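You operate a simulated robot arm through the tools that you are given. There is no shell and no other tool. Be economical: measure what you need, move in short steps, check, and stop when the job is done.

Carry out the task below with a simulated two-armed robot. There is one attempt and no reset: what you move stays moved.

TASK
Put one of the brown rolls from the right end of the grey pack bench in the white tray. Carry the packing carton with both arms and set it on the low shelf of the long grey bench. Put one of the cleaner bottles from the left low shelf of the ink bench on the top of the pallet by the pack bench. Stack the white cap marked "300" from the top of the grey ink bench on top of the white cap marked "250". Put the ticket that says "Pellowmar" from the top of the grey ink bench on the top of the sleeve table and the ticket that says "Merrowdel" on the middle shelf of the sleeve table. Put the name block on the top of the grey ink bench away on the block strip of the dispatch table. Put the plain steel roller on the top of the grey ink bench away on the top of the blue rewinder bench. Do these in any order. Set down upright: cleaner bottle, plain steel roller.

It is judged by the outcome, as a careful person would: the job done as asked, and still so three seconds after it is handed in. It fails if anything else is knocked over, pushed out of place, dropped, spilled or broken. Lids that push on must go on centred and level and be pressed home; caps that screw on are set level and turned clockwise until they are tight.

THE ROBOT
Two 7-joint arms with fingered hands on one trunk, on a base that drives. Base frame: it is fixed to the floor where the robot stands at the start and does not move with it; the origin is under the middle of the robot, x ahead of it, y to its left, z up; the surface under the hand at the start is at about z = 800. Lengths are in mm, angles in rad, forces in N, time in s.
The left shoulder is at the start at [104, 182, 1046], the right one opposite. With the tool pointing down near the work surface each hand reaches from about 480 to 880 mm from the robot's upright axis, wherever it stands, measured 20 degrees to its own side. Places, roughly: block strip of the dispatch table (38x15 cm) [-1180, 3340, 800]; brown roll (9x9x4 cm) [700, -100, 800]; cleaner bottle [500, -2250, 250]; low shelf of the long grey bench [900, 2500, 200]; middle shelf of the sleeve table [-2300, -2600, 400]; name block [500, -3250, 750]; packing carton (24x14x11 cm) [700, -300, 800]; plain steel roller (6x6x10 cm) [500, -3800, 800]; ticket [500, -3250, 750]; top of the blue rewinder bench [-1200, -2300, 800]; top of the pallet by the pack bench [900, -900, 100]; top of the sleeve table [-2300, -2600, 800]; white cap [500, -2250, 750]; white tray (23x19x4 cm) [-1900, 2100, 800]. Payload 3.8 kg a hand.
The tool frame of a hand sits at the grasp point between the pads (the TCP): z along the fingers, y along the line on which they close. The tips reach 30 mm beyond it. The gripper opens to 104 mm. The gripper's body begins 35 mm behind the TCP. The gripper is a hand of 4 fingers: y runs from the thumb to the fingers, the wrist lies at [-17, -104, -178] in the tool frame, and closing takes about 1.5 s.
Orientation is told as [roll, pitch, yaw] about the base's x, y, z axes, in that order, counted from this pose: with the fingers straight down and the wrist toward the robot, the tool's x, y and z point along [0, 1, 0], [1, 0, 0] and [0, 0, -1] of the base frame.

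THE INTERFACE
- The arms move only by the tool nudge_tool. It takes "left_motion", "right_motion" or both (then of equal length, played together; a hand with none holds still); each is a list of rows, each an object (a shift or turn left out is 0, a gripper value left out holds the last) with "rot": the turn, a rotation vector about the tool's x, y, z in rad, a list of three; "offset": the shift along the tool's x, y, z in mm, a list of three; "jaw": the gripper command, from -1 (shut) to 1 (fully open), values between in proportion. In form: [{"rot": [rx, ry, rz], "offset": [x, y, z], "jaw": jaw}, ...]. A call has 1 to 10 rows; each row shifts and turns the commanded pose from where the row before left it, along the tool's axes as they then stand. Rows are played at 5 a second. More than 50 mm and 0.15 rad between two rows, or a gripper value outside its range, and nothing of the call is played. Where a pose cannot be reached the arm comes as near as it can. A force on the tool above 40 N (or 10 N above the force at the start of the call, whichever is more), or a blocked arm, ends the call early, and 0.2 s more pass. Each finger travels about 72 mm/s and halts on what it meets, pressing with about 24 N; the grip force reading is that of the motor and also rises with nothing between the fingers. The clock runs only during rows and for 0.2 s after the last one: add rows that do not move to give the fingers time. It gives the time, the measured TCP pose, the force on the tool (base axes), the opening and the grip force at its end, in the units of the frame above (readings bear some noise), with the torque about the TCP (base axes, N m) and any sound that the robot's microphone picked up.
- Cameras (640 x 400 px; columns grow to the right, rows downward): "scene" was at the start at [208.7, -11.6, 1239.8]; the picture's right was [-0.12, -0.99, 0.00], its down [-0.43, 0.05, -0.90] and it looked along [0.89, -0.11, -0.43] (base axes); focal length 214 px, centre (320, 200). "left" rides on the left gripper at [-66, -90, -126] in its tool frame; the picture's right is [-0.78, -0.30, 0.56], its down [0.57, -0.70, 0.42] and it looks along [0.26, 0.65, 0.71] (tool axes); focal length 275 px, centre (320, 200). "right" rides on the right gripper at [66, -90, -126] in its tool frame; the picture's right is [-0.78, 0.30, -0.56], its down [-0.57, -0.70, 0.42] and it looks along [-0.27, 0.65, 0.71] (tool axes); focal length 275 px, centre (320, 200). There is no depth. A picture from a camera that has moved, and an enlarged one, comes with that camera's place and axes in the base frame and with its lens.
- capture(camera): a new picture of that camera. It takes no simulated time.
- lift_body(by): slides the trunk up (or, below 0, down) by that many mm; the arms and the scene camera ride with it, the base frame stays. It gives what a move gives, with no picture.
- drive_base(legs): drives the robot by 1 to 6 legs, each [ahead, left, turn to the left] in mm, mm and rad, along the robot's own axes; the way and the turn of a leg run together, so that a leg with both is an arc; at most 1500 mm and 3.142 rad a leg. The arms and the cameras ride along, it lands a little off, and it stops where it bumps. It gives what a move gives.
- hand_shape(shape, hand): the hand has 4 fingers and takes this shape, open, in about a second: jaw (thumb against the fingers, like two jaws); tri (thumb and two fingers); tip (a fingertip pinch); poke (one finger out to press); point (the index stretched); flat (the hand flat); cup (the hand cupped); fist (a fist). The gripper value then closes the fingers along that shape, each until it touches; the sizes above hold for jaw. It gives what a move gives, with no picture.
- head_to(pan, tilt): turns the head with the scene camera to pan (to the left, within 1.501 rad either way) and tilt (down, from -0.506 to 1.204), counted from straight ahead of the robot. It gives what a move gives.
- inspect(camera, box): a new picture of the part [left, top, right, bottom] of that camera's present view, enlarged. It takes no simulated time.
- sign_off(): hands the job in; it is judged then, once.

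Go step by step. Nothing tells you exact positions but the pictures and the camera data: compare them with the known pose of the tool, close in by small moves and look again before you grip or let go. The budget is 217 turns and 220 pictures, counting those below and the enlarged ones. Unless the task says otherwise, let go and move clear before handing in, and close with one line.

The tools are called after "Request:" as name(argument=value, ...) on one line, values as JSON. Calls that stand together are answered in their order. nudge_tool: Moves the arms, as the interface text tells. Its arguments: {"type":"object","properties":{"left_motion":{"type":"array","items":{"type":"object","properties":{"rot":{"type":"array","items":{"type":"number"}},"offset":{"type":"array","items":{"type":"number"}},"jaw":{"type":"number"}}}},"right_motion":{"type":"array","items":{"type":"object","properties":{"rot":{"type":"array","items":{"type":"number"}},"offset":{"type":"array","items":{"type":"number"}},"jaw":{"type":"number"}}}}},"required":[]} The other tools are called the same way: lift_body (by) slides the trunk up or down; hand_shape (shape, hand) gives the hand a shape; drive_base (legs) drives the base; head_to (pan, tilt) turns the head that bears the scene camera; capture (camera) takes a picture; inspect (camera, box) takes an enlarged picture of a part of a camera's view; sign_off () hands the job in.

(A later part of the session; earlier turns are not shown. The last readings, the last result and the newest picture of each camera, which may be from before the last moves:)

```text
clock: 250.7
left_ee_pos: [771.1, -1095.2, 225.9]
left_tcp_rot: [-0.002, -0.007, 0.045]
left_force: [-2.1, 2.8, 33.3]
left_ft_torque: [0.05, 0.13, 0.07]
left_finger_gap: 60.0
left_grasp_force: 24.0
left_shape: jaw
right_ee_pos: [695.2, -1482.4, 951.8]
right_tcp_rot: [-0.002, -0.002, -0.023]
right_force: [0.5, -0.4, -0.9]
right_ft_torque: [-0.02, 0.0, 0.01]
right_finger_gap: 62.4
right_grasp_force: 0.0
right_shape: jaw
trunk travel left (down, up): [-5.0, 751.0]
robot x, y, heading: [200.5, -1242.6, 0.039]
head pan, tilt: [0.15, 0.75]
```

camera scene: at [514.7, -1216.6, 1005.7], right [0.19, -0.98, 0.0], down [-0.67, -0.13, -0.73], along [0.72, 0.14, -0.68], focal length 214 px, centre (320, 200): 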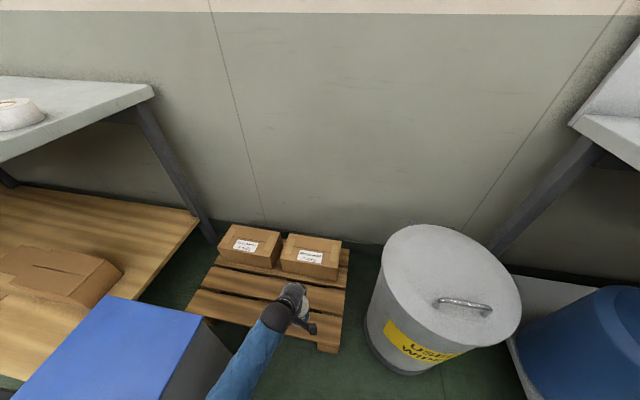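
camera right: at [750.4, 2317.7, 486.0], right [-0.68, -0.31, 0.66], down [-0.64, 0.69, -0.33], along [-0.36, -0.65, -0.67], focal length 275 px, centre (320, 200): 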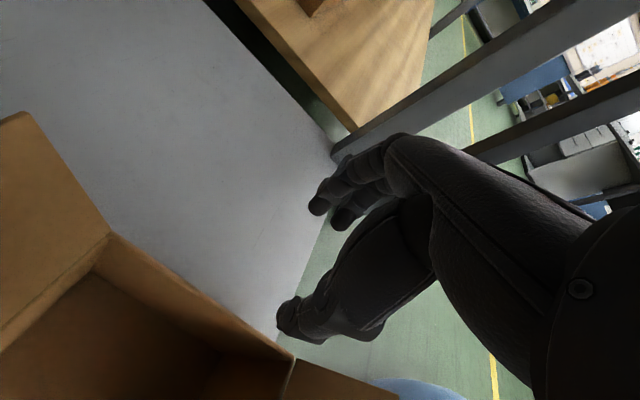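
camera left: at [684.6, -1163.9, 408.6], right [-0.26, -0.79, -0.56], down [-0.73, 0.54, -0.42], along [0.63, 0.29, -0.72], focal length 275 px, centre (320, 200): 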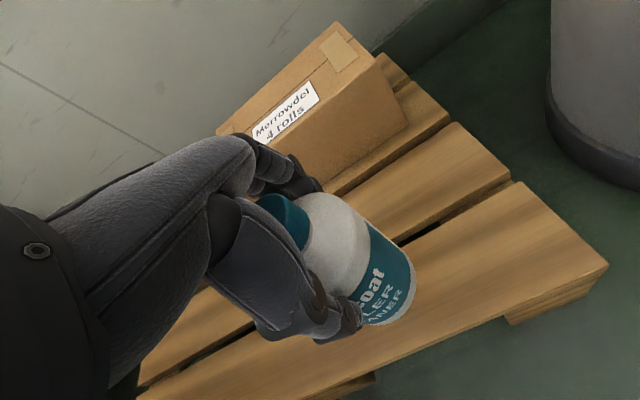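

Bottle is standing on the plank. Ease off and release.

Request:
nudge_tool(left_motion=[{"offset": [0, 0, -4]}, {}, {"jaw": 0.3}, {"jaw": 0.6}, {"jaw": 1}, {}, {}, {}])

Request:
nudge_tool(left_motion=[{"offset": [0, 0, -10]}, {"offset": [0, 0, -20]}, {"offset": [0, 0, -40]}, {"offset": [0, 0, -40]}, {"offset": [0, 0, -40]}, {"offset": [0, 0, -40]}, {}])

Request:
capture(camera="left")

```text
clock: 252.4
left_ee_pos: [770.4, -1094.0, 226.9]
left_tcp_rot: [0.0, 0.002, 0.043]
left_force: [0.7, 0.0, 0.5]
left_ft_torque: [-0.01, -0.02, -0.03]
left_finger_gap: 103.4
left_grasp_force: 0.1
left_shape: jaw
right_ee_pos: [699.0, -1482.3, 949.2]
right_tcp_rot: [-0.004, 0.002, -0.024]
right_force: [0.3, -0.5, 0.3]
right_ft_torque: [-0.01, 0.0, -0.01]
right_finger_gap: 62.4
right_grasp_force: 0.1
right_shape: jaw
trunk travel left (down, up): [-5.0, 751.0]
robot x, y, heading: [198.3, -1244.5, 0.043]
head pan, tilt: [0.15, 0.75]
```

```text
clock: 254.1
left_ee_pos: [766.3, -1073.6, 411.1]
left_tcp_rot: [0.046, 0.008, 0.035]
left_force: [0.2, 0.4, 0.1]
left_ft_torque: [0.02, -0.03, 0.02]
left_finger_gap: 103.6
left_grasp_force: 0.1
left_shape: jaw
right_ee_pos: [697.1, -1481.6, 948.7]
right_tcp_rot: [-0.004, 0.003, -0.024]
right_force: [0.7, 0.2, 0.2]
right_ft_torque: [0.0, 0.01, 0.0]
right_finger_gap: 62.4
right_grasp_force: 0.1
right_shape: jaw
trunk travel left (down, up): [-5.0, 751.0]
robot x, y, heading: [198.2, -1241.4, 0.04]
head pan, tilt: [0.15, 0.75]
```

```text
119 pictures are left
camera left: at [678.4, -1148.8, 535.8], right [-0.28, -0.76, -0.59], down [-0.72, 0.57, -0.39], along [0.63, 0.32, -0.71], focal length 275 px, centre (320, 200)
```

left: 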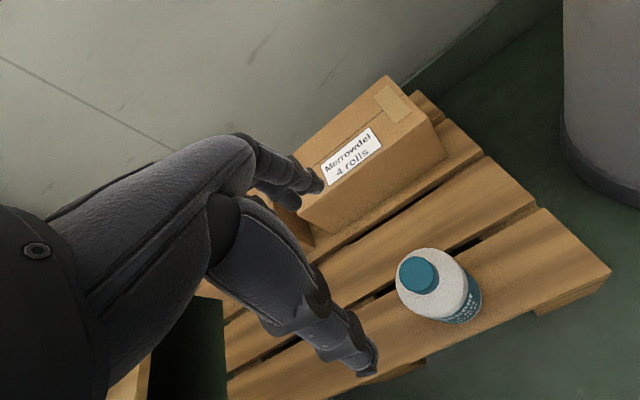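

Bottle stands upright. The left arm reading shifted a bit; check whether my elbow touches the blue bin.

Request:
head_to(pan=0.6, tilt=0.85)

Request:
capture(camera="scene")

```text
clock: 254.9
left_ee_pos: [768.9, -1074.0, 414.6]
left_tcp_rot: [0.043, 0.002, 0.038]
left_force: [-0.1, -0.2, -0.1]
left_ft_torque: [-0.02, -0.01, 0.01]
left_finger_gap: 103.6
left_grasp_force: 0.0
left_shape: jaw
right_ee_pos: [697.0, -1482.0, 950.3]
right_tcp_rot: [-0.002, 0.002, -0.025]
right_force: [-0.3, -1.3, 0.0]
right_ft_torque: [-0.01, 0.0, 0.04]
right_finger_gap: 62.4
right_grasp_force: 0.2
right_shape: jaw
trunk travel left (down, up): [-5.0, 751.0]
robot x, y, heading: [201.8, -1241.6, 0.039]
head pan, tilt: [0.6, 0.85]
```

```text
118 pictures are left
camera scene: at [495.8, -1185.7, 997.8], right [0.6, -0.8, 0.0], down [-0.6, -0.45, -0.66], along [0.53, 0.39, -0.75], focal length 214 px, centre (320, 200)
```

scene: 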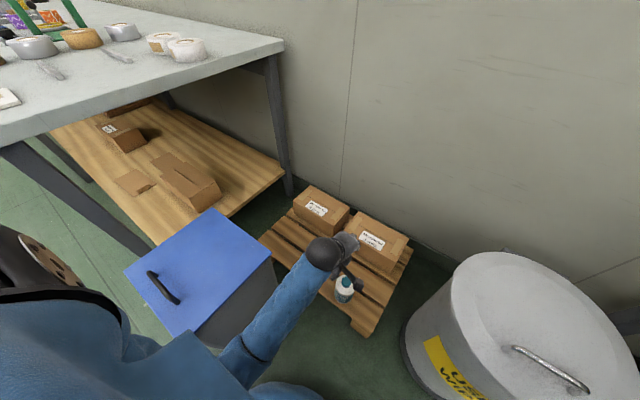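

Request:
drive_base(legs=[[0, -120, 0], [-600, 0, 0]])

Request:
lift_body(by=195)

Request:
nudge_tool(left_motion=[{"offset": [0, 0, -45]}, {"offset": [0, 0, -45]}, {"offset": [0, -5, -45]}, {"offset": [0, -10, -45]}, {"offset": [0, -10, -45]}, {"offset": [0, -20, -45]}, {"offset": [0, -20, -45]}, {"offset": [0, -20, -45]}, {"offset": [0, -20, -40]}, {}])

Request:
head_to(pan=0.4, tilt=0.5)

Request:
capture(camera="scene")

```text
clock: 259.1
left_ee_pos: [186.5, -1213.1, 416.6]
left_tcp_rot: [0.038, -0.007, 0.044]
left_force: [0.0, 0.5, 0.6]
left_ft_torque: [0.04, 0.0, -0.02]
left_finger_gap: 103.7
left_grasp_force: 0.1
left_shape: jaw
right_ee_pos: [115.0, -1622.0, 949.8]
right_tcp_rot: [-0.002, 0.001, -0.018]
right_force: [-0.3, 0.4, 0.6]
right_ft_torque: [0.0, 0.0, -0.01]
right_finger_gap: 62.3
right_grasp_force: 0.1
right_shape: jaw
trunk travel left (down, up): [-5.0, 751.0]
robot x, y, heading: [-385.0, -1385.4, 0.044]
head pan, tilt: [0.6, 0.85]
```

```text
clock: 261.2
left_ee_pos: [187.5, -1213.9, 611.7]
left_tcp_rot: [0.037, -0.002, 0.046]
left_force: [-0.3, 0.2, 0.7]
left_ft_torque: [0.01, -0.03, -0.02]
left_finger_gap: 103.7
left_grasp_force: 0.1
left_shape: jaw
right_ee_pos: [115.3, -1621.2, 1145.2]
right_tcp_rot: [-0.004, 0.003, -0.019]
right_force: [-0.1, 0.3, 0.5]
right_ft_torque: [-0.01, 0.02, -0.01]
right_finger_gap: 62.4
right_grasp_force: 0.0
right_shape: jaw
trunk travel left (down, up): [-200.0, 556.0]
robot x, y, heading: [-385.2, -1386.4, 0.047]
head pan, tilt: [0.6, 0.85]
```

```text
clock: 263.4
left_ee_pos: [159.4, -1222.8, 886.2]
left_tcp_rot: [0.054, -0.006, 0.056]
left_force: [1.0, 0.8, 0.2]
left_ft_torque: [0.0, -0.03, 0.0]
left_finger_gap: 103.8
left_grasp_force: 0.1
left_shape: jaw
left hand out of reach, approached as far as the arm can: row 6, 7, 8, 9
right_ee_pos: [115.4, -1620.7, 1146.2]
right_tcp_rot: [-0.002, 0.001, -0.019]
right_force: [0.1, 0.3, -0.2]
right_ft_torque: [-0.01, -0.01, 0.01]
right_finger_gap: 62.3
right_grasp_force: 0.1
right_shape: jaw
trunk travel left (down, up): [-200.0, 556.0]
robot x, y, heading: [-387.3, -1384.2, 0.043]
head pan, tilt: [0.6, 0.85]
```

```text
clock: 264.3
left_ee_pos: [160.9, -1223.6, 885.8]
left_tcp_rot: [0.054, -0.011, 0.053]
left_force: [0.8, 0.1, -0.5]
left_ft_torque: [0.0, 0.0, 0.0]
left_finger_gap: 103.8
left_grasp_force: 0.0
left_shape: jaw
right_ee_pos: [115.3, -1622.0, 1144.7]
right_tcp_rot: [-0.003, 0.001, -0.019]
right_force: [-0.4, 0.2, -0.7]
right_ft_torque: [0.01, -0.01, -0.01]
right_finger_gap: 62.5
right_grasp_force: 0.0
right_shape: jaw
trunk travel left (down, up): [-200.0, 556.0]
robot x, y, heading: [-383.9, -1386.1, 0.042]
head pan, tilt: [0.4, 0.499]
```

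```text
117 pictures are left
camera scene: at [-186.5, -1339.2, 1235.0], right [0.43, -0.9, 0.0], down [-0.43, -0.21, -0.88], along [0.79, 0.38, -0.48], focal length 214 px, centre (320, 200)
```

scene: 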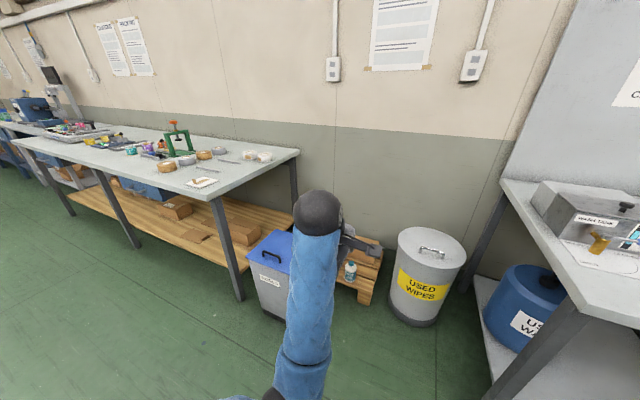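

Bottle is fine and the bin stands in place. Retract the left arm and move to the right part of the ink bench for the tickets.

Request:
nudge_tool(left_motion=[{"rot": [0, -0.05, 0], "offset": [0, -30, 0]}, {"offset": [-5, -30, -20]}, {"offset": [-5, -30, -35]}, {"offset": [-10, -10, -40]}, {"offset": [-10, 0, -40]}, {"offset": [-10, 0, -40]}, {"offset": [-10, 0, -40]}, {"offset": [0, 0, -40]}, {}])

Request:
drive_base(legs=[[0, -800, -0.043], [80, -800, 0]])

Request:
head_to(pan=-0.1, tilt=0.5)

Request:
capture(camera="scene")

```text
clock: 265.1
left_ee_pos: [142.1, -1229.0, 924.2]
left_tcp_rot: [0.008, -0.168, 0.068]
left_force: [-0.5, 0.3, 0.7]
left_ft_torque: [-0.04, 0.0, -0.01]
left_finger_gap: 103.9
left_grasp_force: 0.1
left_shape: jaw
left hand out of reach, approached as far as the arm can: row 1, 2, 3
right_ee_pos: [115.1, -1621.8, 1144.5]
right_tcp_rot: [-0.003, 0.003, -0.019]
right_force: [0.2, 0.0, -0.1]
right_ft_torque: [0.0, -0.05, -0.04]
right_finger_gap: 62.3
right_grasp_force: 0.1
right_shape: jaw
trunk travel left (down, up): [-200.0, 556.0]
robot x, y, heading: [-385.5, -1383.6, 0.048]
head pan, tilt: [0.4, 0.499]
stopped in row 3 (left hand): the arm was blocked; the commanded pose is now the measured one
```

```text
clock: 273.1
left_ee_pos: [246.1, -2842.4, 923.7]
left_tcp_rot: [0.008, -0.167, -0.003]
left_force: [-0.4, 0.6, -0.1]
left_ft_torque: [-0.02, -0.02, 0.01]
left_finger_gap: 104.0
left_grasp_force: 0.1
left_shape: jaw
right_ee_pos: [190.6, -3232.6, 1144.8]
right_tcp_rot: [-0.005, 0.002, -0.091]
right_force: [0.1, 0.6, 0.6]
right_ft_torque: [-0.01, 0.01, -0.01]
right_finger_gap: 62.3
right_grasp_force: 0.1
right_shape: jaw
trunk travel left (down, up): [-200.0, 556.0]
robot x, y, heading: [-293.8, -2962.2, -0.027]
head pan, tilt: [0.4, 0.499]
```

```text
clock: 274.1
left_ee_pos: [245.6, -2841.7, 924.1]
left_tcp_rot: [0.01, -0.167, -0.001]
left_force: [-0.6, -0.3, 0.3]
left_ft_torque: [-0.03, -0.02, 0.02]
left_finger_gap: 103.9
left_grasp_force: 0.1
left_shape: jaw
right_ee_pos: [189.9, -3231.6, 1144.8]
right_tcp_rot: [-0.003, 0.0, -0.09]
right_force: [0.4, 0.1, 0.2]
right_ft_torque: [0.02, 0.01, 0.0]
right_finger_gap: 62.2
right_grasp_force: 0.0
right_shape: jaw
trunk travel left (down, up): [-200.0, 556.0]
robot x, y, heading: [-291.2, -2957.0, -0.026]
head pan, tilt: [-0.099, 0.499]
```

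```text
116 pictures are left
camera scene: at [-84.4, -2973.2, 1235.1], right [-0.12, -0.99, 0.0], down [-0.48, 0.06, -0.88], along [0.87, -0.11, -0.48], focal length 214 px, centre (320, 200)
```

scene: 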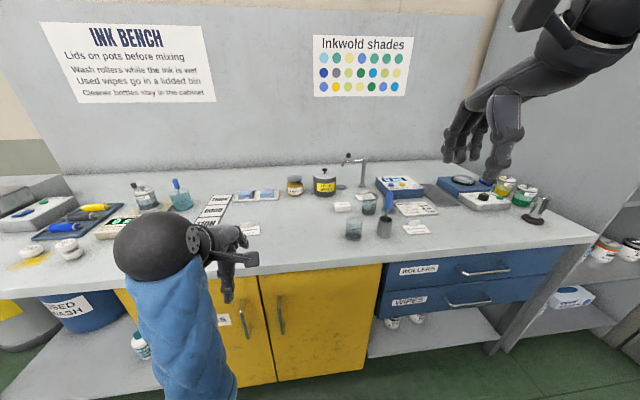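

The left arm has folded awkwardly; I'll swing the hand outward and up to free the elbow.

Request:
nudge_tool(left_motion=[{"offset": [40, 10, -10]}, {"offset": [40, 10, -10]}, {"offset": [40, 0, -20]}, {"offset": [40, 0, -20]}, {"offset": [20, 0, -40]}, {"offset": [0, 0, -45]}, {"offset": [0, 0, -45]}, {"offset": [0, 0, -45]}, {"offset": [0, 0, -30]}])

Request:
inspect(camera="scene", box=[320, 150, 560, 260])

Request:
inspect(camera="scene", box=[180, 150, 420, 260])

```text
clock: 276.1
left_ee_pos: [297.7, -2640.9, 1146.3]
left_tcp_rot: [0.007, -0.164, -0.004]
left_force: [0.5, 0.1, 0.3]
left_ft_torque: [-0.04, 0.01, -0.02]
left_finger_gap: 104.1
left_grasp_force: 0.0
left_shape: jaw
left hand out of reach, approached as far as the arm can: row 2, 3, 4, 5, 6, 7, 8
right_ee_pos: [190.3, -3232.5, 1144.7]
right_tcp_rot: [-0.003, 0.0, -0.091]
right_force: [-0.1, 0.3, -0.2]
right_ft_torque: [-0.02, 0.0, 0.05]
right_finger_gap: 62.3
right_grasp_force: 0.1
right_shape: jaw
trunk travel left (down, up): [-200.0, 556.0]
robot x, y, heading: [-290.8, -2958.9, -0.025]
head pan, tilt: [-0.099, 0.499]
```

```text
2.67 times, centred on (440, 205) of scene
camera zoom: at [-84.8, -2973.4, 1235.2], right [-0.13, -0.99, 0.0], down [-0.47, 0.06, -0.88], along [0.87, -0.11, -0.48], focal length 572 px, centre (0, 187)
```

zoom: 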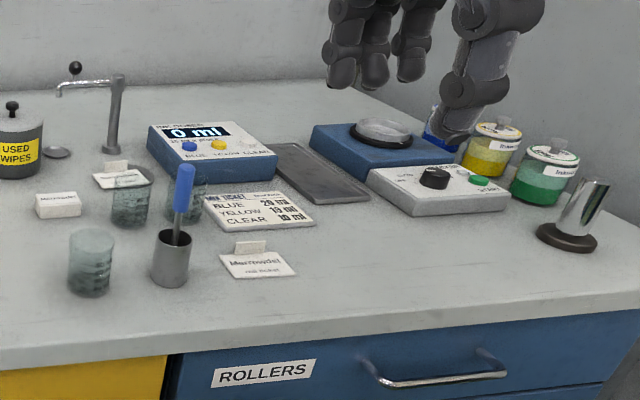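

```text
2.67 times, centred on (300, 205) of scene
camera zoom: at [-84.8, -2973.4, 1235.2], right [-0.13, -0.99, 0.0], down [-0.47, 0.06, -0.88], along [0.87, -0.11, -0.48], focal length 572 px, centre (373, 187)
```

zoom: 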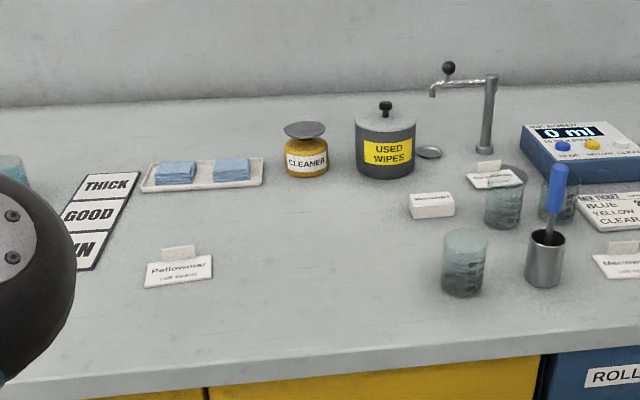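

Pellowmar tab ≈(540,−2801); Merrowdel tab ≈(477,−3370); name block ≈(611,−3145); roller ≈(458,−3814). I'll stand between the two tickets and take one in each hand.

Request:
drive_base(legs=[[225, -135, 0.026]])

Request:
nudge_tool(left_motion=[{"rot": [0.14, 0, 0], "jaw": 0.2}, {"offset": [-12, 0, 40]}, {"offset": [-12, 0, 40]}, {"offset": [0, 0, 40]}, {"offset": [0, 0, 30]}, {}], right_motion=[{"rot": [0, 0, -0.065], "jaw": 0.2}, {"offset": [0, 20, 40]}, {"offset": [0, 20, 40]}, {"offset": [0, 10, 40]}, {"offset": [0, 0, 40]}, {}])

Request:
capture(camera="left")

Request:
capture(camera="right")

```text
clock: 278.0
left_ee_pos: [522.4, -2769.8, 1147.2]
left_tcp_rot: [0.01, -0.165, 0.022]
left_force: [0.9, 0.8, 0.5]
left_ft_torque: [0.04, 0.02, 0.04]
left_finger_gap: 103.9
left_grasp_force: 0.2
left_shape: jaw
right_ee_pos: [427.6, -3362.5, 1144.7]
right_tcp_rot: [-0.003, 0.001, -0.066]
right_force: [0.2, 0.0, 0.1]
right_ft_torque: [0.03, 0.02, -0.03]
right_finger_gap: 62.2
right_grasp_force: 0.0
right_shape: jaw
trunk travel left (down, up): [-200.0, 556.0]
robot x, y, heading: [-62.5, -3102.3, 0.001]
head pan, tilt: [-0.099, 0.499]
```

```text
clock: 279.4
left_ee_pos: [538.8, -2777.8, 996.4]
left_tcp_rot: [0.009, -0.028, 0.025]
left_force: [0.5, -0.2, 0.0]
left_ft_torque: [-0.04, -0.02, -0.02]
left_finger_gap: 63.1
left_grasp_force: 0.0
left_shape: jaw
left hand out of reach, approached as far as the arm can: row 2, 3
right_ee_pos: [477.0, -3361.1, 985.5]
right_tcp_rot: [-0.003, -0.001, 0.001]
right_force: [0.1, -0.3, 1.0]
right_ft_torque: [-0.01, 0.02, 0.04]
right_finger_gap: 62.3
right_grasp_force: 0.1
right_shape: jaw
trunk travel left (down, up): [-200.0, 556.0]
robot x, y, heading: [-62.4, -3100.5, 0.003]
head pan, tilt: [-0.099, 0.499]
```

```text
113 pictures are left
camera left: at [446.1, -2848.0, 1120.3], right [-0.26, -0.78, -0.57], down [-0.7, 0.56, -0.44], along [0.66, 0.29, -0.69], focal length 275 px, centre (320, 200)
```

left: 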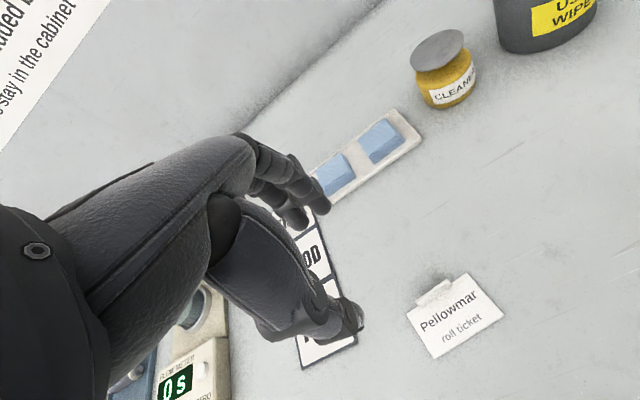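

```text
112 pictures are left
camera right: at [387.3, -3294.7, 1111.2], right [0.3, -0.77, 0.56], down [-0.7, -0.57, -0.42], along [0.65, -0.27, -0.71], focal length 275 px, centre (320, 200)
```

right: 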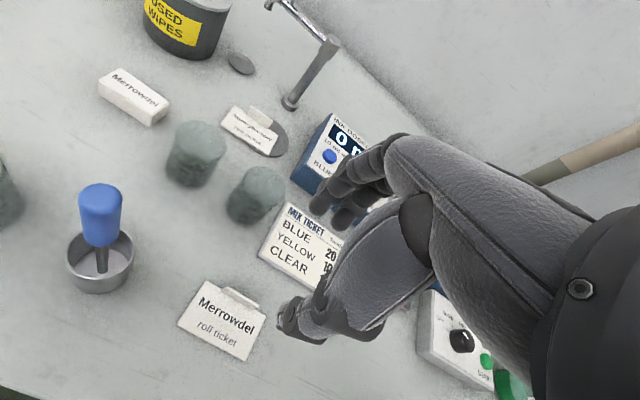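

Request:
nudge_tool(left_motion=[{"rot": [0.028, 0, 0], "offset": [-13, -2, 20]}, {"offset": [-13, -2, 35]}, {"offset": [0, 0, 40]}, {"offset": [0, 0, 30]}, {}], right_motion=[{"offset": [-7, 0, 20]}, {"offset": [0, 0, 35]}, {"offset": [0, 0, 40]}, {"offset": [0, 0, 20]}, {}])

Request:
capture(camera="left")

Request:
capture(camera="right")

```text
clock: 280.6
left_ee_pos: [535.4, -2803.5, 871.4]
left_tcp_rot: [0.008, -0.001, 0.023]
left_force: [-0.2, 0.0, -0.1]
left_ft_torque: [0.01, 0.01, -0.02]
left_finger_gap: 62.8
left_grasp_force: 0.1
left_shape: jaw
right_ee_pos: [477.1, -3370.4, 867.5]
right_tcp_rot: [-0.002, 0.001, -0.002]
right_force: [0.3, -0.8, 0.3]
right_ft_torque: [0.03, 0.01, 0.01]
right_finger_gap: 62.7
right_grasp_force: 0.1
right_shape: jaw
trunk travel left (down, up): [-200.0, 556.0]
robot x, y, heading: [-61.6, -3099.4, -0.001]
head pan, tilt: [-0.099, 0.499]
```

```text
111 pictures are left
camera left: at [445.7, -2872.2, 996.3], right [-0.28, -0.78, -0.56], down [-0.71, 0.56, -0.42], along [0.64, 0.29, -0.71], focal length 275 px, centre (320, 200)
```

left: 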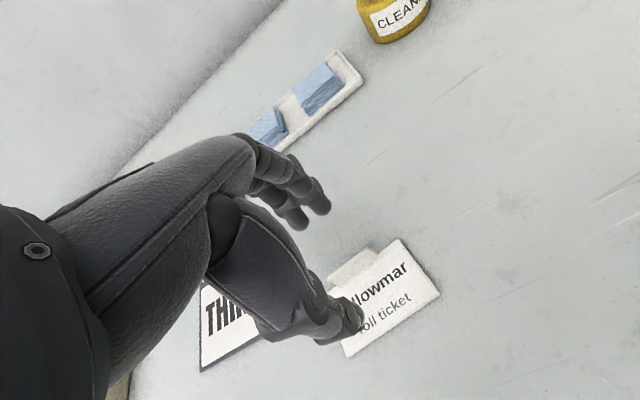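

```text
110 pictures are left
camera right: at [387.5, -3304.0, 992.8], right [0.3, -0.77, 0.56], down [-0.7, -0.57, -0.42], along [0.65, -0.27, -0.71], focal length 275 px, centre (320, 200)
```

right: 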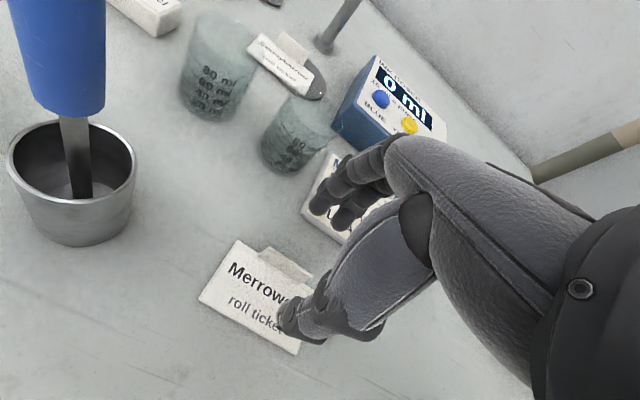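

Both hands are centred on the tabs. Descend and pinch.

Request:
nudge_tool(left_motion=[{"offset": [0, 0, 15]}, {"offset": [0, 0, 12]}, {"offset": [0, 0, 7]}, {"jaw": -0.4}, {"jaw": -1}, {}, {}, {}, {}], right_motion=[{"offset": [0, 0, 15]}, {"offset": [0, 0, 10]}, {"offset": [0, 0, 5]}, {"jaw": -0.4}, {"jaw": -1}, {}, {}, {}, {}])

Request:
capture(camera="left")

Request:
capture(camera="right")

```text
clock: 282.6
left_ee_pos: [535.1, -2803.6, 837.4]
left_tcp_rot: [0.007, 0.002, 0.022]
left_force: [0.2, -0.5, -0.4]
left_ft_torque: [-0.02, 0.02, 0.03]
left_finger_gap: 0.0
left_grasp_force: 24.3
left_shape: jaw
right_ee_pos: [477.1, -3370.1, 839.4]
right_tcp_rot: [-0.004, 0.002, -0.003]
right_force: [-0.2, 0.8, -0.2]
right_ft_torque: [-0.02, 0.01, -0.01]
right_finger_gap: 0.0
right_grasp_force: 23.9
right_shape: jaw
trunk travel left (down, up): [-200.0, 556.0]
robot x, y, heading: [-59.9, -3100.7, -0.005]
head pan, tilt: [-0.099, 0.499]
```

```text
109 pictures are left
camera left: at [445.7, -2872.4, 963.8], right [-0.28, -0.78, -0.56], down [-0.71, 0.56, -0.42], along [0.64, 0.29, -0.71], focal length 275 px, centre (320, 200)
```

left: 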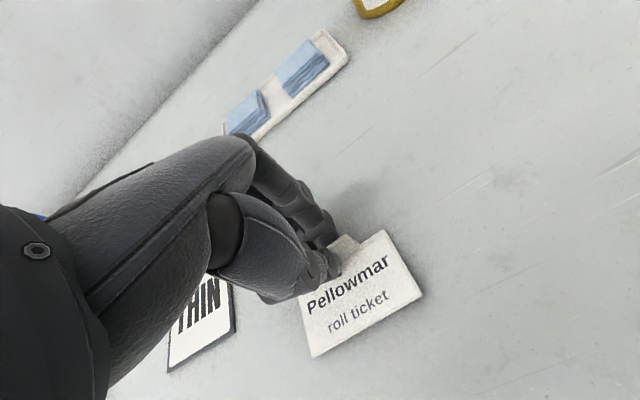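

```text
108 pictures are left
camera right: at [387.7, -3303.6, 965.0], right [0.3, -0.77, 0.56], down [-0.7, -0.57, -0.42], along [0.65, -0.27, -0.71], focal length 275 px, centre (320, 200)
```

right: 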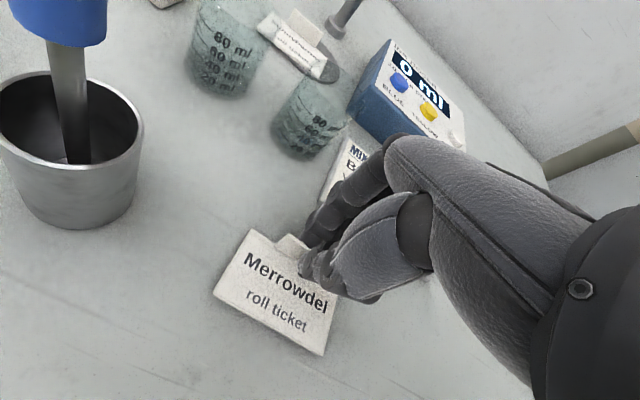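

Both tabs look pinched. Lift and verify.

Request:
nudge_tool(left_motion=[{"offset": [0, 0, -10]}, {"offset": [0, 0, -20]}, {"offset": [0, 0, -40]}, {"offset": [0, 0, -45]}, {"offset": [0, 0, -45]}, {}], right_motion=[{"offset": [0, 0, -10]}, {"offset": [0, 0, -20]}, {"offset": [0, 0, -40]}, {"offset": [0, 0, -45]}, {"offset": [0, 0, -45]}, {}])

Request:
capture(camera="scene")

```text
clock: 284.0
left_ee_pos: [543.3, -2803.2, 994.8]
left_tcp_rot: [0.011, 0.0, 0.025]
left_force: [-0.9, 0.1, -0.3]
left_ft_torque: [-0.03, 0.06, 0.0]
left_finger_gap: 0.2
left_grasp_force: 24.4
left_shape: jaw
left hand out of reach, approached as far as the arm can: row 5
right_ee_pos: [474.4, -3368.6, 1001.8]
right_tcp_rot: [-0.004, 0.002, 0.0]
right_force: [0.3, 0.5, -0.2]
right_ft_torque: [0.01, 0.01, 0.01]
right_finger_gap: 0.1
right_grasp_force: 24.0
right_shape: jaw
trunk travel left (down, up): [-200.0, 556.0]
robot x, y, heading: [-58.0, -3103.0, -0.006]
head pan, tilt: [-0.099, 0.499]
```

```text
107 pictures are left
camera scene: at [146.7, -3110.6, 1235.0], right [-0.1, -0.99, 0.0], down [-0.48, 0.05, -0.88], along [0.87, -0.09, -0.48], focal length 214 px, centre (320, 200)
```

scene: 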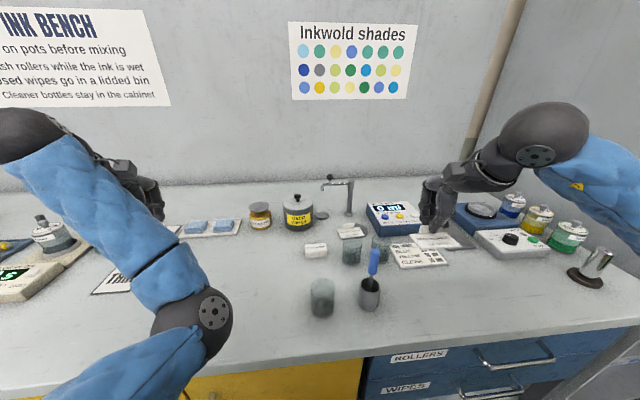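

Both tickets are held. Back away, raise the trunk, and look over toward the sleeve table side.

Request:
drive_base(legs=[[-400, 0, 0]])

Request:
lift_body(by=150)

Request:
head_to(pan=-1.45, tilt=0.3)

Request:
drive_base(legs=[[0, 0, -1.57]])

Request:
capture(camera="scene")

```text
clock: 286.5
left_ee_pos: [135.2, -2804.5, 994.8]
left_tcp_rot: [0.01, -0.003, 0.02]
left_force: [0.1, -0.1, -0.5]
left_ft_torque: [0.03, -0.04, -0.02]
left_finger_gap: 0.0
left_grasp_force: 24.0
left_shape: jaw
right_ee_pos: [61.8, -3368.1, 1000.9]
right_tcp_rot: [-0.004, 0.001, -0.003]
right_force: [0.7, -0.6, -0.9]
right_ft_torque: [-0.02, -0.05, 0.03]
right_finger_gap: 0.2
right_grasp_force: 24.4
right_shape: jaw
trunk travel left (down, up): [-200.0, 556.0]
robot x, y, heading: [-471.6, -3100.6, -0.003]
head pan, tilt: [-0.099, 0.499]
```

```text
clock: 288.3
left_ee_pos: [134.3, -2804.4, 1143.5]
left_tcp_rot: [0.01, 0.001, 0.02]
left_force: [-0.1, 0.6, 0.2]
left_ft_torque: [0.01, -0.02, 0.0]
left_finger_gap: 0.0
left_grasp_force: 24.2
left_shape: jaw
right_ee_pos: [64.7, -3368.6, 1148.4]
right_tcp_rot: [-0.003, 0.001, -0.003]
right_force: [0.9, -0.3, 0.5]
right_ft_torque: [-0.03, 0.01, 0.0]
right_finger_gap: 0.1
right_grasp_force: 24.4
right_shape: jaw
trunk travel left (down, up): [-350.0, 406.0]
robot x, y, heading: [-468.4, -3094.5, -0.007]
head pan, tilt: [-0.099, 0.499]
```

```text
clock: 289.8
left_ee_pos: [135.9, -2804.0, 1143.5]
left_tcp_rot: [0.011, -0.001, 0.019]
left_force: [-0.3, 0.4, -0.8]
left_ft_torque: [0.02, -0.03, -0.05]
left_finger_gap: 0.0
left_grasp_force: 24.1
left_shape: jaw
right_ee_pos: [65.1, -3368.8, 1150.4]
right_tcp_rot: [-0.003, 0.001, -0.002]
right_force: [-0.3, 0.3, 0.3]
right_ft_torque: [0.01, -0.02, 0.08]
right_finger_gap: 0.0
right_grasp_force: 24.4
right_shape: jaw
trunk travel left (down, up): [-350.0, 406.0]
robot x, y, heading: [-469.8, -3097.9, -0.005]
head pan, tilt: [-1.45, 0.3]
```

```text
clock: 293.9
left_ee_pos: [-166.7, -3701.9, 1144.2]
left_tcp_rot: [0.011, 0.001, -1.537]
left_force: [0.1, 0.3, -0.5]
left_ft_torque: [-0.01, 0.02, 0.0]
left_finger_gap: 0.1
left_grasp_force: 24.2
left_shape: jaw
right_ee_pos: [-731.8, -3637.9, 1150.0]
right_tcp_rot: [-0.004, 0.002, -1.56]
right_force: [-0.1, 0.0, 0.1]
right_ft_torque: [0.02, -0.03, -0.01]
right_finger_gap: 0.0
right_grasp_force: 23.9
right_shape: jaw
trunk travel left (down, up): [-350.0, 406.0]
robot x, y, heading: [-471.0, -3100.3, -1.561]
head pan, tilt: [-1.45, 0.3]
```

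```text
106 pictures are left
camera scene: at [-564.0, -3166.6, 1407.0], right [-0.13, 0.99, 0.0], down [0.29, 0.04, -0.96], along [-0.95, -0.12, -0.3], focal length 214 px, centre (320, 200)
```

scene: 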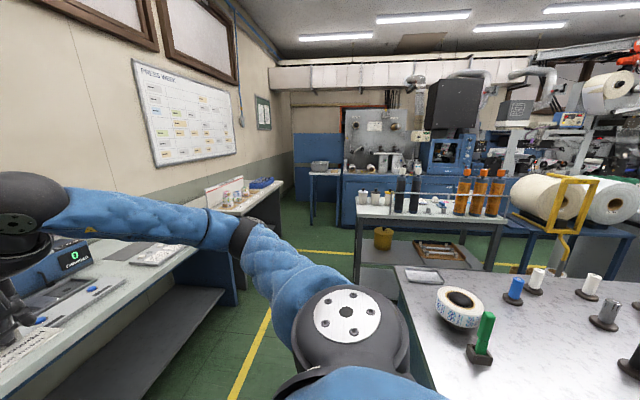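

The sleeve table is beyond the rewinder bench, its front edge near x≈−2090 and south end y≈−3096. I'll turn to face −x, drive up along the aisle and look.

Request:
drive_base(legs=[[0, 0, -1.57], [1000, 0, 0]])

Request:
head_to(pan=-0.35, tilt=0.5)

Request:
capture(camera="scene")

```text
clock: 300.5
left_ee_pos: [-1451.6, -3434.9, 1143.9]
left_tcp_rot: [0.013, 0.001, -3.128]
left_force: [0.4, 1.2, 0.3]
left_ft_torque: [-0.04, -0.01, 0.03]
left_finger_gap: 0.1
left_grasp_force: 23.8
left_shape: jaw
right_ee_pos: [-1374.9, -2870.8, 1150.2]
right_tcp_rot: [-0.002, 0.0, 3.132]
right_force: [0.1, 0.3, 0.6]
right_ft_torque: [-0.05, -0.03, 0.02]
right_finger_gap: 0.0
right_grasp_force: 23.8
right_shape: jaw
trunk travel left (down, up): [-350.0, 406.0]
robot x, y, heading: [-841.3, -3147.2, 3.125]
head pan, tilt: [-1.45, 0.3]
stopped in leg 2: the robot was blocked; the commanded pose is now the measured one
```

```text
clock: 301.8
left_ee_pos: [-1451.7, -3436.5, 1144.7]
left_tcp_rot: [0.011, 0.0, -3.126]
left_force: [0.6, 0.5, 0.2]
left_ft_torque: [0.0, -0.02, 0.01]
left_finger_gap: 0.4
left_grasp_force: 24.3
left_shape: jaw
right_ee_pos: [-1374.2, -2872.1, 1151.6]
right_tcp_rot: [-0.004, -0.002, 3.132]
right_force: [-0.1, 0.0, 0.2]
right_ft_torque: [0.0, -0.03, 0.0]
right_finger_gap: 0.0
right_grasp_force: 23.7
right_shape: jaw
trunk travel left (down, up): [-350.0, 406.0]
robot x, y, heading: [-840.6, -3143.7, 3.121]
head pan, tilt: [-0.351, 0.499]
```

```text
105 pictures are left
camera scene: at [-982.8, -3111.5, 1388.6], right [0.36, 0.93, 0.0], down [0.45, -0.17, -0.88], along [-0.82, 0.32, -0.48], focal length 214 px, centre (320, 200)
```

scene: 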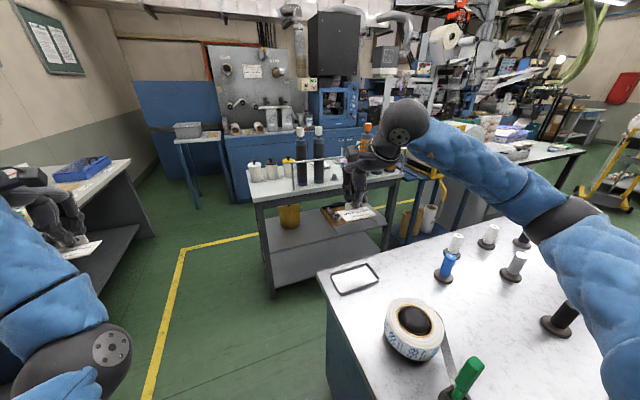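

My base met the rewinder bench corner. I'll back off, shift to the middle of the corridor, go forward and turn toward the sleeve table.

Request:
drive_base(legs=[[-80, 0, 0.0], [0, 220, 0], [980, 0, 0], [0, 0, -0.82]])

Request:
head_to(pan=0.1, tilt=0.7)

Request:
capture(camera="scene")

```text
clock: 310.9
left_ee_pos: [-2343.5, -3103.7, 1142.7]
left_tcp_rot: [0.01, 0.0, 2.334]
left_force: [0.2, -0.1, 1.0]
left_ft_torque: [0.01, 0.0, -0.01]
left_finger_gap: 0.0
left_grasp_force: 23.9
left_shape: jaw
right_ee_pos: [-1876.1, -2775.9, 1151.1]
right_tcp_rot: [-0.004, -0.002, 2.309]
right_force: [-0.1, -0.7, 0.7]
right_ft_torque: [0.02, -0.03, 0.01]
right_finger_gap: 0.0
right_grasp_force: 24.1
right_shape: jaw
trunk travel left (down, up): [-350.0, 406.0]
robot x, y, heading: [-1716.3, -3350.3, 2.3]
head pan, tilt: [-0.351, 0.499]
```

```text
clock: 311.8
left_ee_pos: [-2343.2, -3103.7, 1143.7]
left_tcp_rot: [0.009, 0.0, 2.335]
left_force: [2.0, -0.1, -0.3]
left_ft_torque: [0.02, 0.03, -0.05]
left_finger_gap: 0.0
left_grasp_force: 24.2
left_shape: jaw
right_ee_pos: [-1877.7, -2776.7, 1151.3]
right_tcp_rot: [-0.004, -0.001, 2.309]
right_force: [0.1, 0.2, -0.7]
right_ft_torque: [-0.01, 0.01, -0.04]
right_finger_gap: 0.0
right_grasp_force: 24.4
right_shape: jaw
trunk travel left (down, up): [-350.0, 406.0]
robot x, y, heading: [-1717.7, -3351.6, 2.305]
head pan, tilt: [0.099, 0.7]
```

```text
104 pictures are left
camera scene: at [-1815.7, -3253.3, 1370.9], right [0.67, 0.74, 0.0], down [0.48, -0.43, -0.77], along [-0.56, 0.52, -0.64], focal length 214 px, centre (320, 200)
```

scene: 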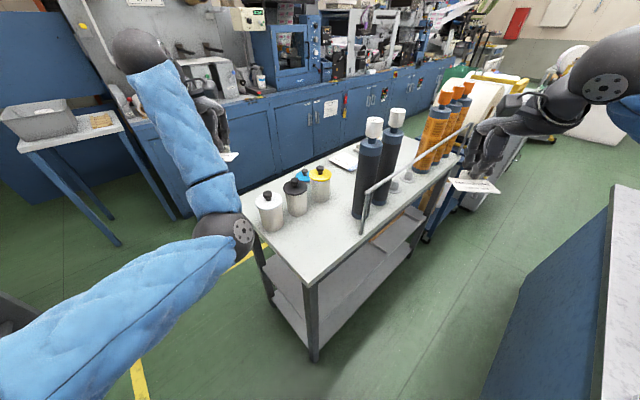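

Request:
drive_base(legs=[[0, -100, 0]])

Request:
nudge_tool(left_motion=[{"offset": [-25, 0, 10]}, {"offset": [-25, 0, 20]}, {"offset": [-25, 0, 30]}, {"offset": [-25, -5, 40]}, {"offset": [-25, -5, 40]}, {"offset": [0, -5, 40]}, {}])

Request:
capture(camera="left")

```text
clock: 312.9
left_ee_pos: [-2267.9, -3034.4, 1145.1]
left_tcp_rot: [0.013, 0.0, 2.334]
left_force: [-0.4, 1.0, 0.2]
left_ft_torque: [0.01, 0.03, 0.04]
left_finger_gap: 0.0
left_grasp_force: 24.1
left_shape: jaw
right_ee_pos: [-1801.7, -2705.7, 1150.8]
right_tcp_rot: [-0.002, -0.001, 2.308]
right_force: [1.0, 0.4, 0.3]
right_ft_torque: [0.0, 0.03, 0.03]
right_finger_gap: 0.2
right_grasp_force: 24.2
right_shape: jaw
trunk travel left (down, up): [-350.0, 406.0]
robot x, y, heading: [-1640.2, -3285.5, 2.302]
head pan, tilt: [0.099, 0.7]
```

```text
clock: 314.5
left_ee_pos: [-2172.5, -2962.2, 963.2]
left_tcp_rot: [0.011, -0.004, 2.336]
left_force: [0.2, 0.4, -0.7]
left_ft_torque: [0.04, 0.01, -0.01]
left_finger_gap: 0.0
left_grasp_force: 23.9
left_shape: jaw
right_ee_pos: [-1801.6, -2708.6, 1151.3]
right_tcp_rot: [-0.002, -0.003, 2.31]
right_force: [-1.0, 0.0, 0.4]
right_ft_torque: [0.0, 0.03, 0.0]
right_finger_gap: 0.1
right_grasp_force: 24.3
right_shape: jaw
trunk travel left (down, up): [-350.0, 406.0]
robot x, y, heading: [-1641.5, -3283.9, 2.303]
head pan, tilt: [0.099, 0.7]
```

```text
103 pictures are left
camera left: at [-2061.8, -2980.5, 1089.4], right [0.76, 0.32, -0.57], down [0.07, -0.91, -0.42], along [-0.65, 0.28, -0.71], focal length 275 px, centre (320, 200)
```

left: 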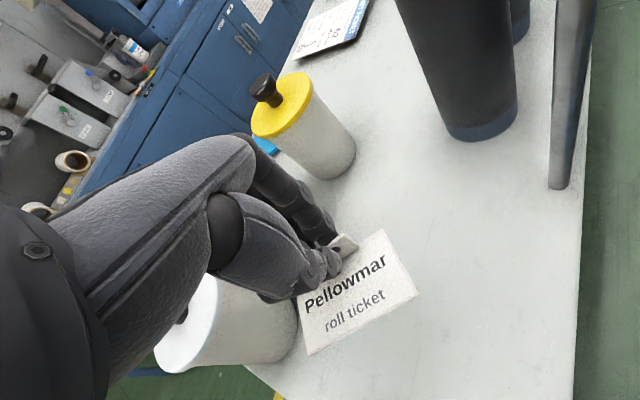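

Request:
nudge_tool(left_motion=[{"offset": [0, 0, 35]}, {"offset": [0, 0, 35]}, {"offset": [0, 0, 25]}, {"offset": [0, 0, 12]}, {}])

Request:
nudge_tool(left_motion=[{"offset": [0, 0, 5]}, {"offset": [0, 0, 4]}, {"offset": [0, 0, 3]}, {}])

Request:
capture(camera="left")

```text
clock: 315.5
left_ee_pos: [-2182.8, -2955.0, 885.5]
left_tcp_rot: [0.02, -0.055, 2.342]
left_force: [5.0, -7.5, 23.4]
left_ft_torque: [-0.23, -0.17, -0.02]
left_finger_gap: 0.0
left_grasp_force: 23.9
left_shape: jaw
right_ee_pos: [-1800.7, -2709.0, 1151.8]
right_tcp_rot: [-0.002, -0.002, 2.308]
right_force: [-1.0, 0.7, -0.1]
right_ft_torque: [-0.05, -0.01, -0.02]
right_finger_gap: 0.1
right_grasp_force: 23.3
right_shape: jaw
trunk travel left (down, up): [-350.0, 406.0]
robot x, y, heading: [-1640.9, -3283.9, 2.302]
head pan, tilt: [0.099, 0.7]
stopped in row 4 (left hand): the force on the tool passed its limit at 46 N (the readings are from after the stop); the commanded pose is now the measured one
```

```text
clock: 316.0
left_ee_pos: [-2184.2, -2952.3, 884.7]
left_tcp_rot: [0.018, -0.07, 2.345]
left_force: [4.9, -7.0, 17.3]
left_ft_torque: [-0.22, -0.18, -0.02]
left_finger_gap: 0.0
left_grasp_force: 23.6
left_shape: jaw
right_ee_pos: [-1803.7, -2708.2, 1152.0]
right_tcp_rot: [-0.005, -0.001, 2.309]
right_force: [0.3, 0.9, -0.8]
right_ft_torque: [-0.02, 0.0, -0.02]
right_finger_gap: 0.0
right_grasp_force: 24.1
right_shape: jaw
trunk travel left (down, up): [-350.0, 406.0]
robot x, y, heading: [-1639.0, -3285.6, 2.307]
head pan, tilt: [0.099, 0.7]
stopped in row 2 (left hand): the force on the tool passed its limit at 44 N (the readings are from after the stop); the commanded pose is now the measured one
```

```text
102 pictures are left
camera left: at [-2068.0, -2975.6, 1003.9], right [0.73, 0.35, -0.59], down [0.05, -0.88, -0.46], along [-0.69, 0.3, -0.66], focal length 275 px, centre (320, 200)
```

left: 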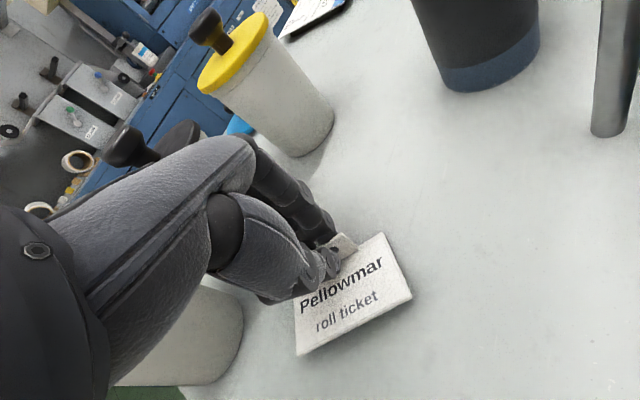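

The table top is higher than expected (~z 848); I've reached it. Ease up, level, touch down gently and release.

Request:
nudge_tool(left_motion=[{"offset": [0, 0, -6]}, {"rot": [0.07, 0, 0]}, {}])

Request:
nudge_tool(left_motion=[{"offset": [0, 0, 2]}, {"offset": [0, 0, 2]}, {}])

Request:
capture(camera="left")

```text
clock: 316.8
left_ee_pos: [-2183.5, -2953.3, 885.7]
left_tcp_rot: [0.017, 0.009, 2.347]
left_force: [0.4, 0.0, 0.4]
left_ft_torque: [-0.02, 0.02, 0.02]
left_finger_gap: 0.0
left_grasp_force: 24.1
left_shape: jaw
right_ee_pos: [-1801.7, -2708.6, 1150.6]
right_tcp_rot: [-0.004, -0.001, 2.308]
right_force: [0.6, 0.7, 0.2]
right_ft_torque: [0.02, -0.01, 0.0]
right_finger_gap: 0.0
right_grasp_force: 24.1
right_shape: jaw
trunk travel left (down, up): [-350.0, 406.0]
robot x, y, heading: [-1641.0, -3283.5, 2.3]
head pan, tilt: [0.099, 0.7]
```

```text
clock: 317.6
left_ee_pos: [-2183.9, -2952.5, 885.6]
left_tcp_rot: [0.019, 0.002, 2.345]
left_force: [-0.4, 0.1, 10.9]
left_ft_torque: [-0.01, 0.08, 0.02]
left_finger_gap: 0.0
left_grasp_force: 23.6
left_shape: jaw
right_ee_pos: [-1801.0, -2708.8, 1152.1]
right_tcp_rot: [-0.002, -0.002, 2.308]
right_force: [0.6, -0.5, -0.1]
right_ft_torque: [0.01, 0.0, 0.03]
right_finger_gap: 0.2
right_grasp_force: 24.2
right_shape: jaw
trunk travel left (down, up): [-350.0, 406.0]
robot x, y, heading: [-1638.8, -3285.7, 2.3]
head pan, tilt: [0.099, 0.7]
```

```text
101 pictures are left
camera left: at [-2073.5, -2970.0, 1010.9], right [0.76, 0.32, -0.57], down [0.08, -0.91, -0.41], along [-0.65, 0.27, -0.71], focal length 275 px, centre (320, 200)
```

left: 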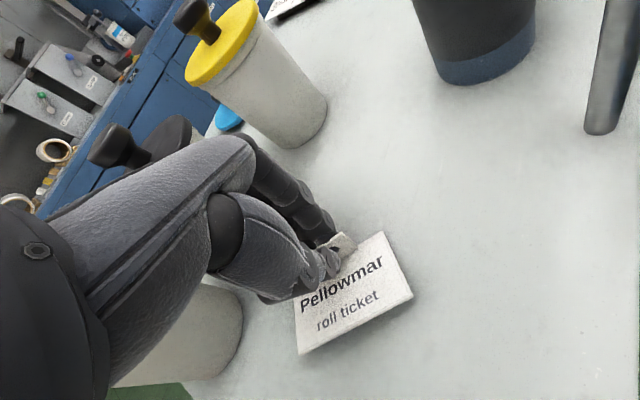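

Request:
nudge_tool(left_motion=[{"offset": [0, 0, -1]}, {"jaw": -0.6}, {"jaw": -0.2}, {}, {}, {"offset": [0, 0, -15]}, {"offset": [0, 0, -30]}, {"offset": [0, 0, -45]}, {"offset": [0, 0, -45]}, {}])

Request:
capture(camera="left")

```text
clock: 319.8
left_ee_pos: [-2184.0, -2954.7, 1017.2]
left_tcp_rot: [0.02, 0.006, 2.345]
left_force: [0.1, 0.7, -0.1]
left_ft_torque: [0.03, 0.01, 0.02]
left_finger_gap: 41.4
left_grasp_force: 0.0
left_shape: jaw
right_ee_pos: [-1801.8, -2708.1, 1150.4]
right_tcp_rot: [-0.004, -0.001, 2.308]
right_force: [-0.2, 0.5, -0.4]
right_ft_torque: [0.0, -0.03, 0.03]
right_finger_gap: 0.1
right_grasp_force: 23.6
right_shape: jaw
trunk travel left (down, up): [-350.0, 406.0]
robot x, y, heading: [-1639.3, -3284.1, 2.305]
head pan, tilt: [0.099, 0.7]
```

```text
100 pictures are left
camera left: at [-2073.4, -2970.9, 1143.7], right [0.76, 0.32, -0.57], down [0.08, -0.91, -0.41], along [-0.65, 0.27, -0.71], focal length 275 px, centre (320, 200)
```

left: 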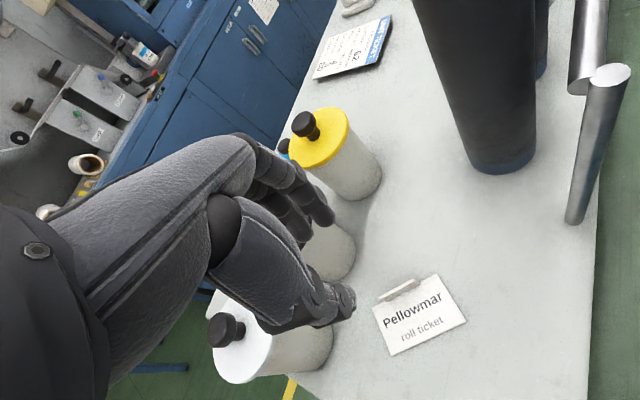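

Pellowmar is on the table top. Next Merrowdel on the middle shelf: retract the left arm, back off, lower the trunk and re-aim.

Request:
drive_base(legs=[[-260, 0, 0]])

Request:
nudge_tool(left_motion=[{"offset": [20, -20, -30]}, {"offset": [20, -20, -35]}, {"offset": [20, -20, -35]}, {"offset": [20, -20, -35]}, {"offset": [20, -20, -20]}, {"offset": [10, -20, 0]}, {}], right_motion=[{"offset": [8, 0, 0]}, {"offset": [8, 0, 0]}, {"offset": [8, 0, 0]}, {"offset": [8, 0, 0]}, {"offset": [8, 0, 0]}, {"offset": [8, 0, 0]}, {}])

Request:
lift_body(by=-345)

Request:
head_to(pan=0.0, tilt=0.5)

Request:
capture(camera="scene")

```text
clock: 321.6
left_ee_pos: [-2005.9, -3147.8, 1018.0]
left_tcp_rot: [0.018, 0.007, 2.341]
left_force: [-0.2, -0.3, 0.4]
left_ft_torque: [-0.05, -0.02, 0.01]
left_finger_gap: 41.5
left_grasp_force: 0.0
left_shape: jaw
right_ee_pos: [-1624.1, -2902.8, 1152.3]
right_tcp_rot: [-0.004, -0.001, 2.304]
right_force: [-0.4, -0.5, 0.3]
right_ft_torque: [0.0, 0.02, 0.01]
right_finger_gap: 0.0
right_grasp_force: 24.1
right_shape: jaw
trunk travel left (down, up): [-350.0, 406.0]
robot x, y, heading: [-1460.1, -3478.6, 2.298]
head pan, tilt: [0.099, 0.7]
```

```text
clock: 323.2
left_ee_pos: [-2063.2, -3276.5, 1150.1]
left_tcp_rot: [0.018, 0.006, 2.339]
left_force: [0.0, -0.3, -0.5]
left_ft_torque: [-0.02, -0.01, 0.01]
left_finger_gap: 41.3
left_grasp_force: 0.2
left_shape: jaw
left hand out of reach, approached as far as the arm can: row 3, 4, 5, 6
right_ee_pos: [-1660.7, -2933.6, 1151.6]
right_tcp_rot: [-0.004, -0.004, 2.302]
right_force: [0.2, 0.1, -0.4]
right_ft_torque: [-0.01, -0.03, 0.05]
right_finger_gap: 0.0
right_grasp_force: 24.3
right_shape: jaw
trunk travel left (down, up): [-350.0, 406.0]
robot x, y, heading: [-1467.8, -3478.6, 2.303]
head pan, tilt: [0.099, 0.7]
```

```text
clock: 326.6
left_ee_pos: [-2110.3, -3219.0, 628.4]
left_tcp_rot: [0.021, 0.373, 2.33]
left_force: [-0.3, 0.6, 0.0]
left_ft_torque: [-0.03, 0.0, 0.01]
left_finger_gap: 41.5
left_grasp_force: 0.2
left_shape: jaw
right_ee_pos: [-1647.0, -2946.8, 841.9]
right_tcp_rot: [-0.018, -0.073, 2.286]
right_force: [0.4, -0.3, 0.1]
right_ft_torque: [0.03, -0.01, 0.0]
right_finger_gap: 0.0
right_grasp_force: 24.3
right_shape: jaw
trunk travel left (down, up): [-5.0, 751.0]
robot x, y, heading: [-1460.4, -3476.1, 2.292]
head pan, tilt: [0.099, 0.7]
```

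```text
clock: 327.4
left_ee_pos: [-2110.1, -3217.6, 627.2]
left_tcp_rot: [0.019, 0.374, 2.326]
left_force: [-1.1, 0.1, 0.2]
left_ft_torque: [-0.03, -0.01, 0.01]
left_finger_gap: 41.4
left_grasp_force: 0.1
left_shape: jaw
right_ee_pos: [-1647.6, -2946.3, 843.1]
right_tcp_rot: [-0.016, -0.071, 2.284]
right_force: [-0.6, 0.0, 0.1]
right_ft_torque: [0.04, 0.02, 0.01]
right_finger_gap: 0.0
right_grasp_force: 23.6
right_shape: jaw
trunk travel left (down, up): [-5.0, 751.0]
robot x, y, heading: [-1462.7, -3477.8, 2.286]
head pan, tilt: [0.0, 0.499]
```

```text
99 pictures are left
camera scene: at [-1674.4, -3255.2, 1038.8], right [0.75, 0.66, 0.01], down [0.31, -0.34, -0.89], along [-0.58, 0.67, -0.46], focal length 214 px, centre (320, 200)
```

scene: 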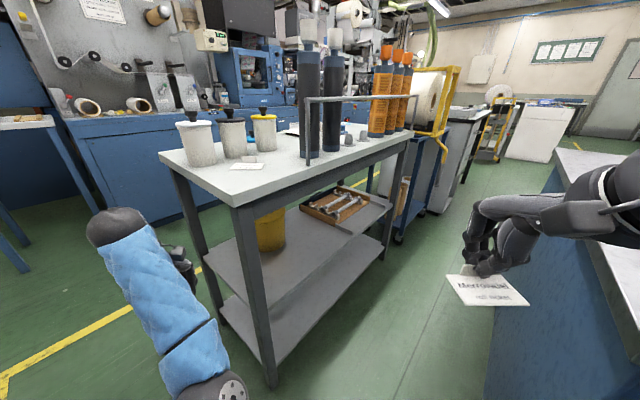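

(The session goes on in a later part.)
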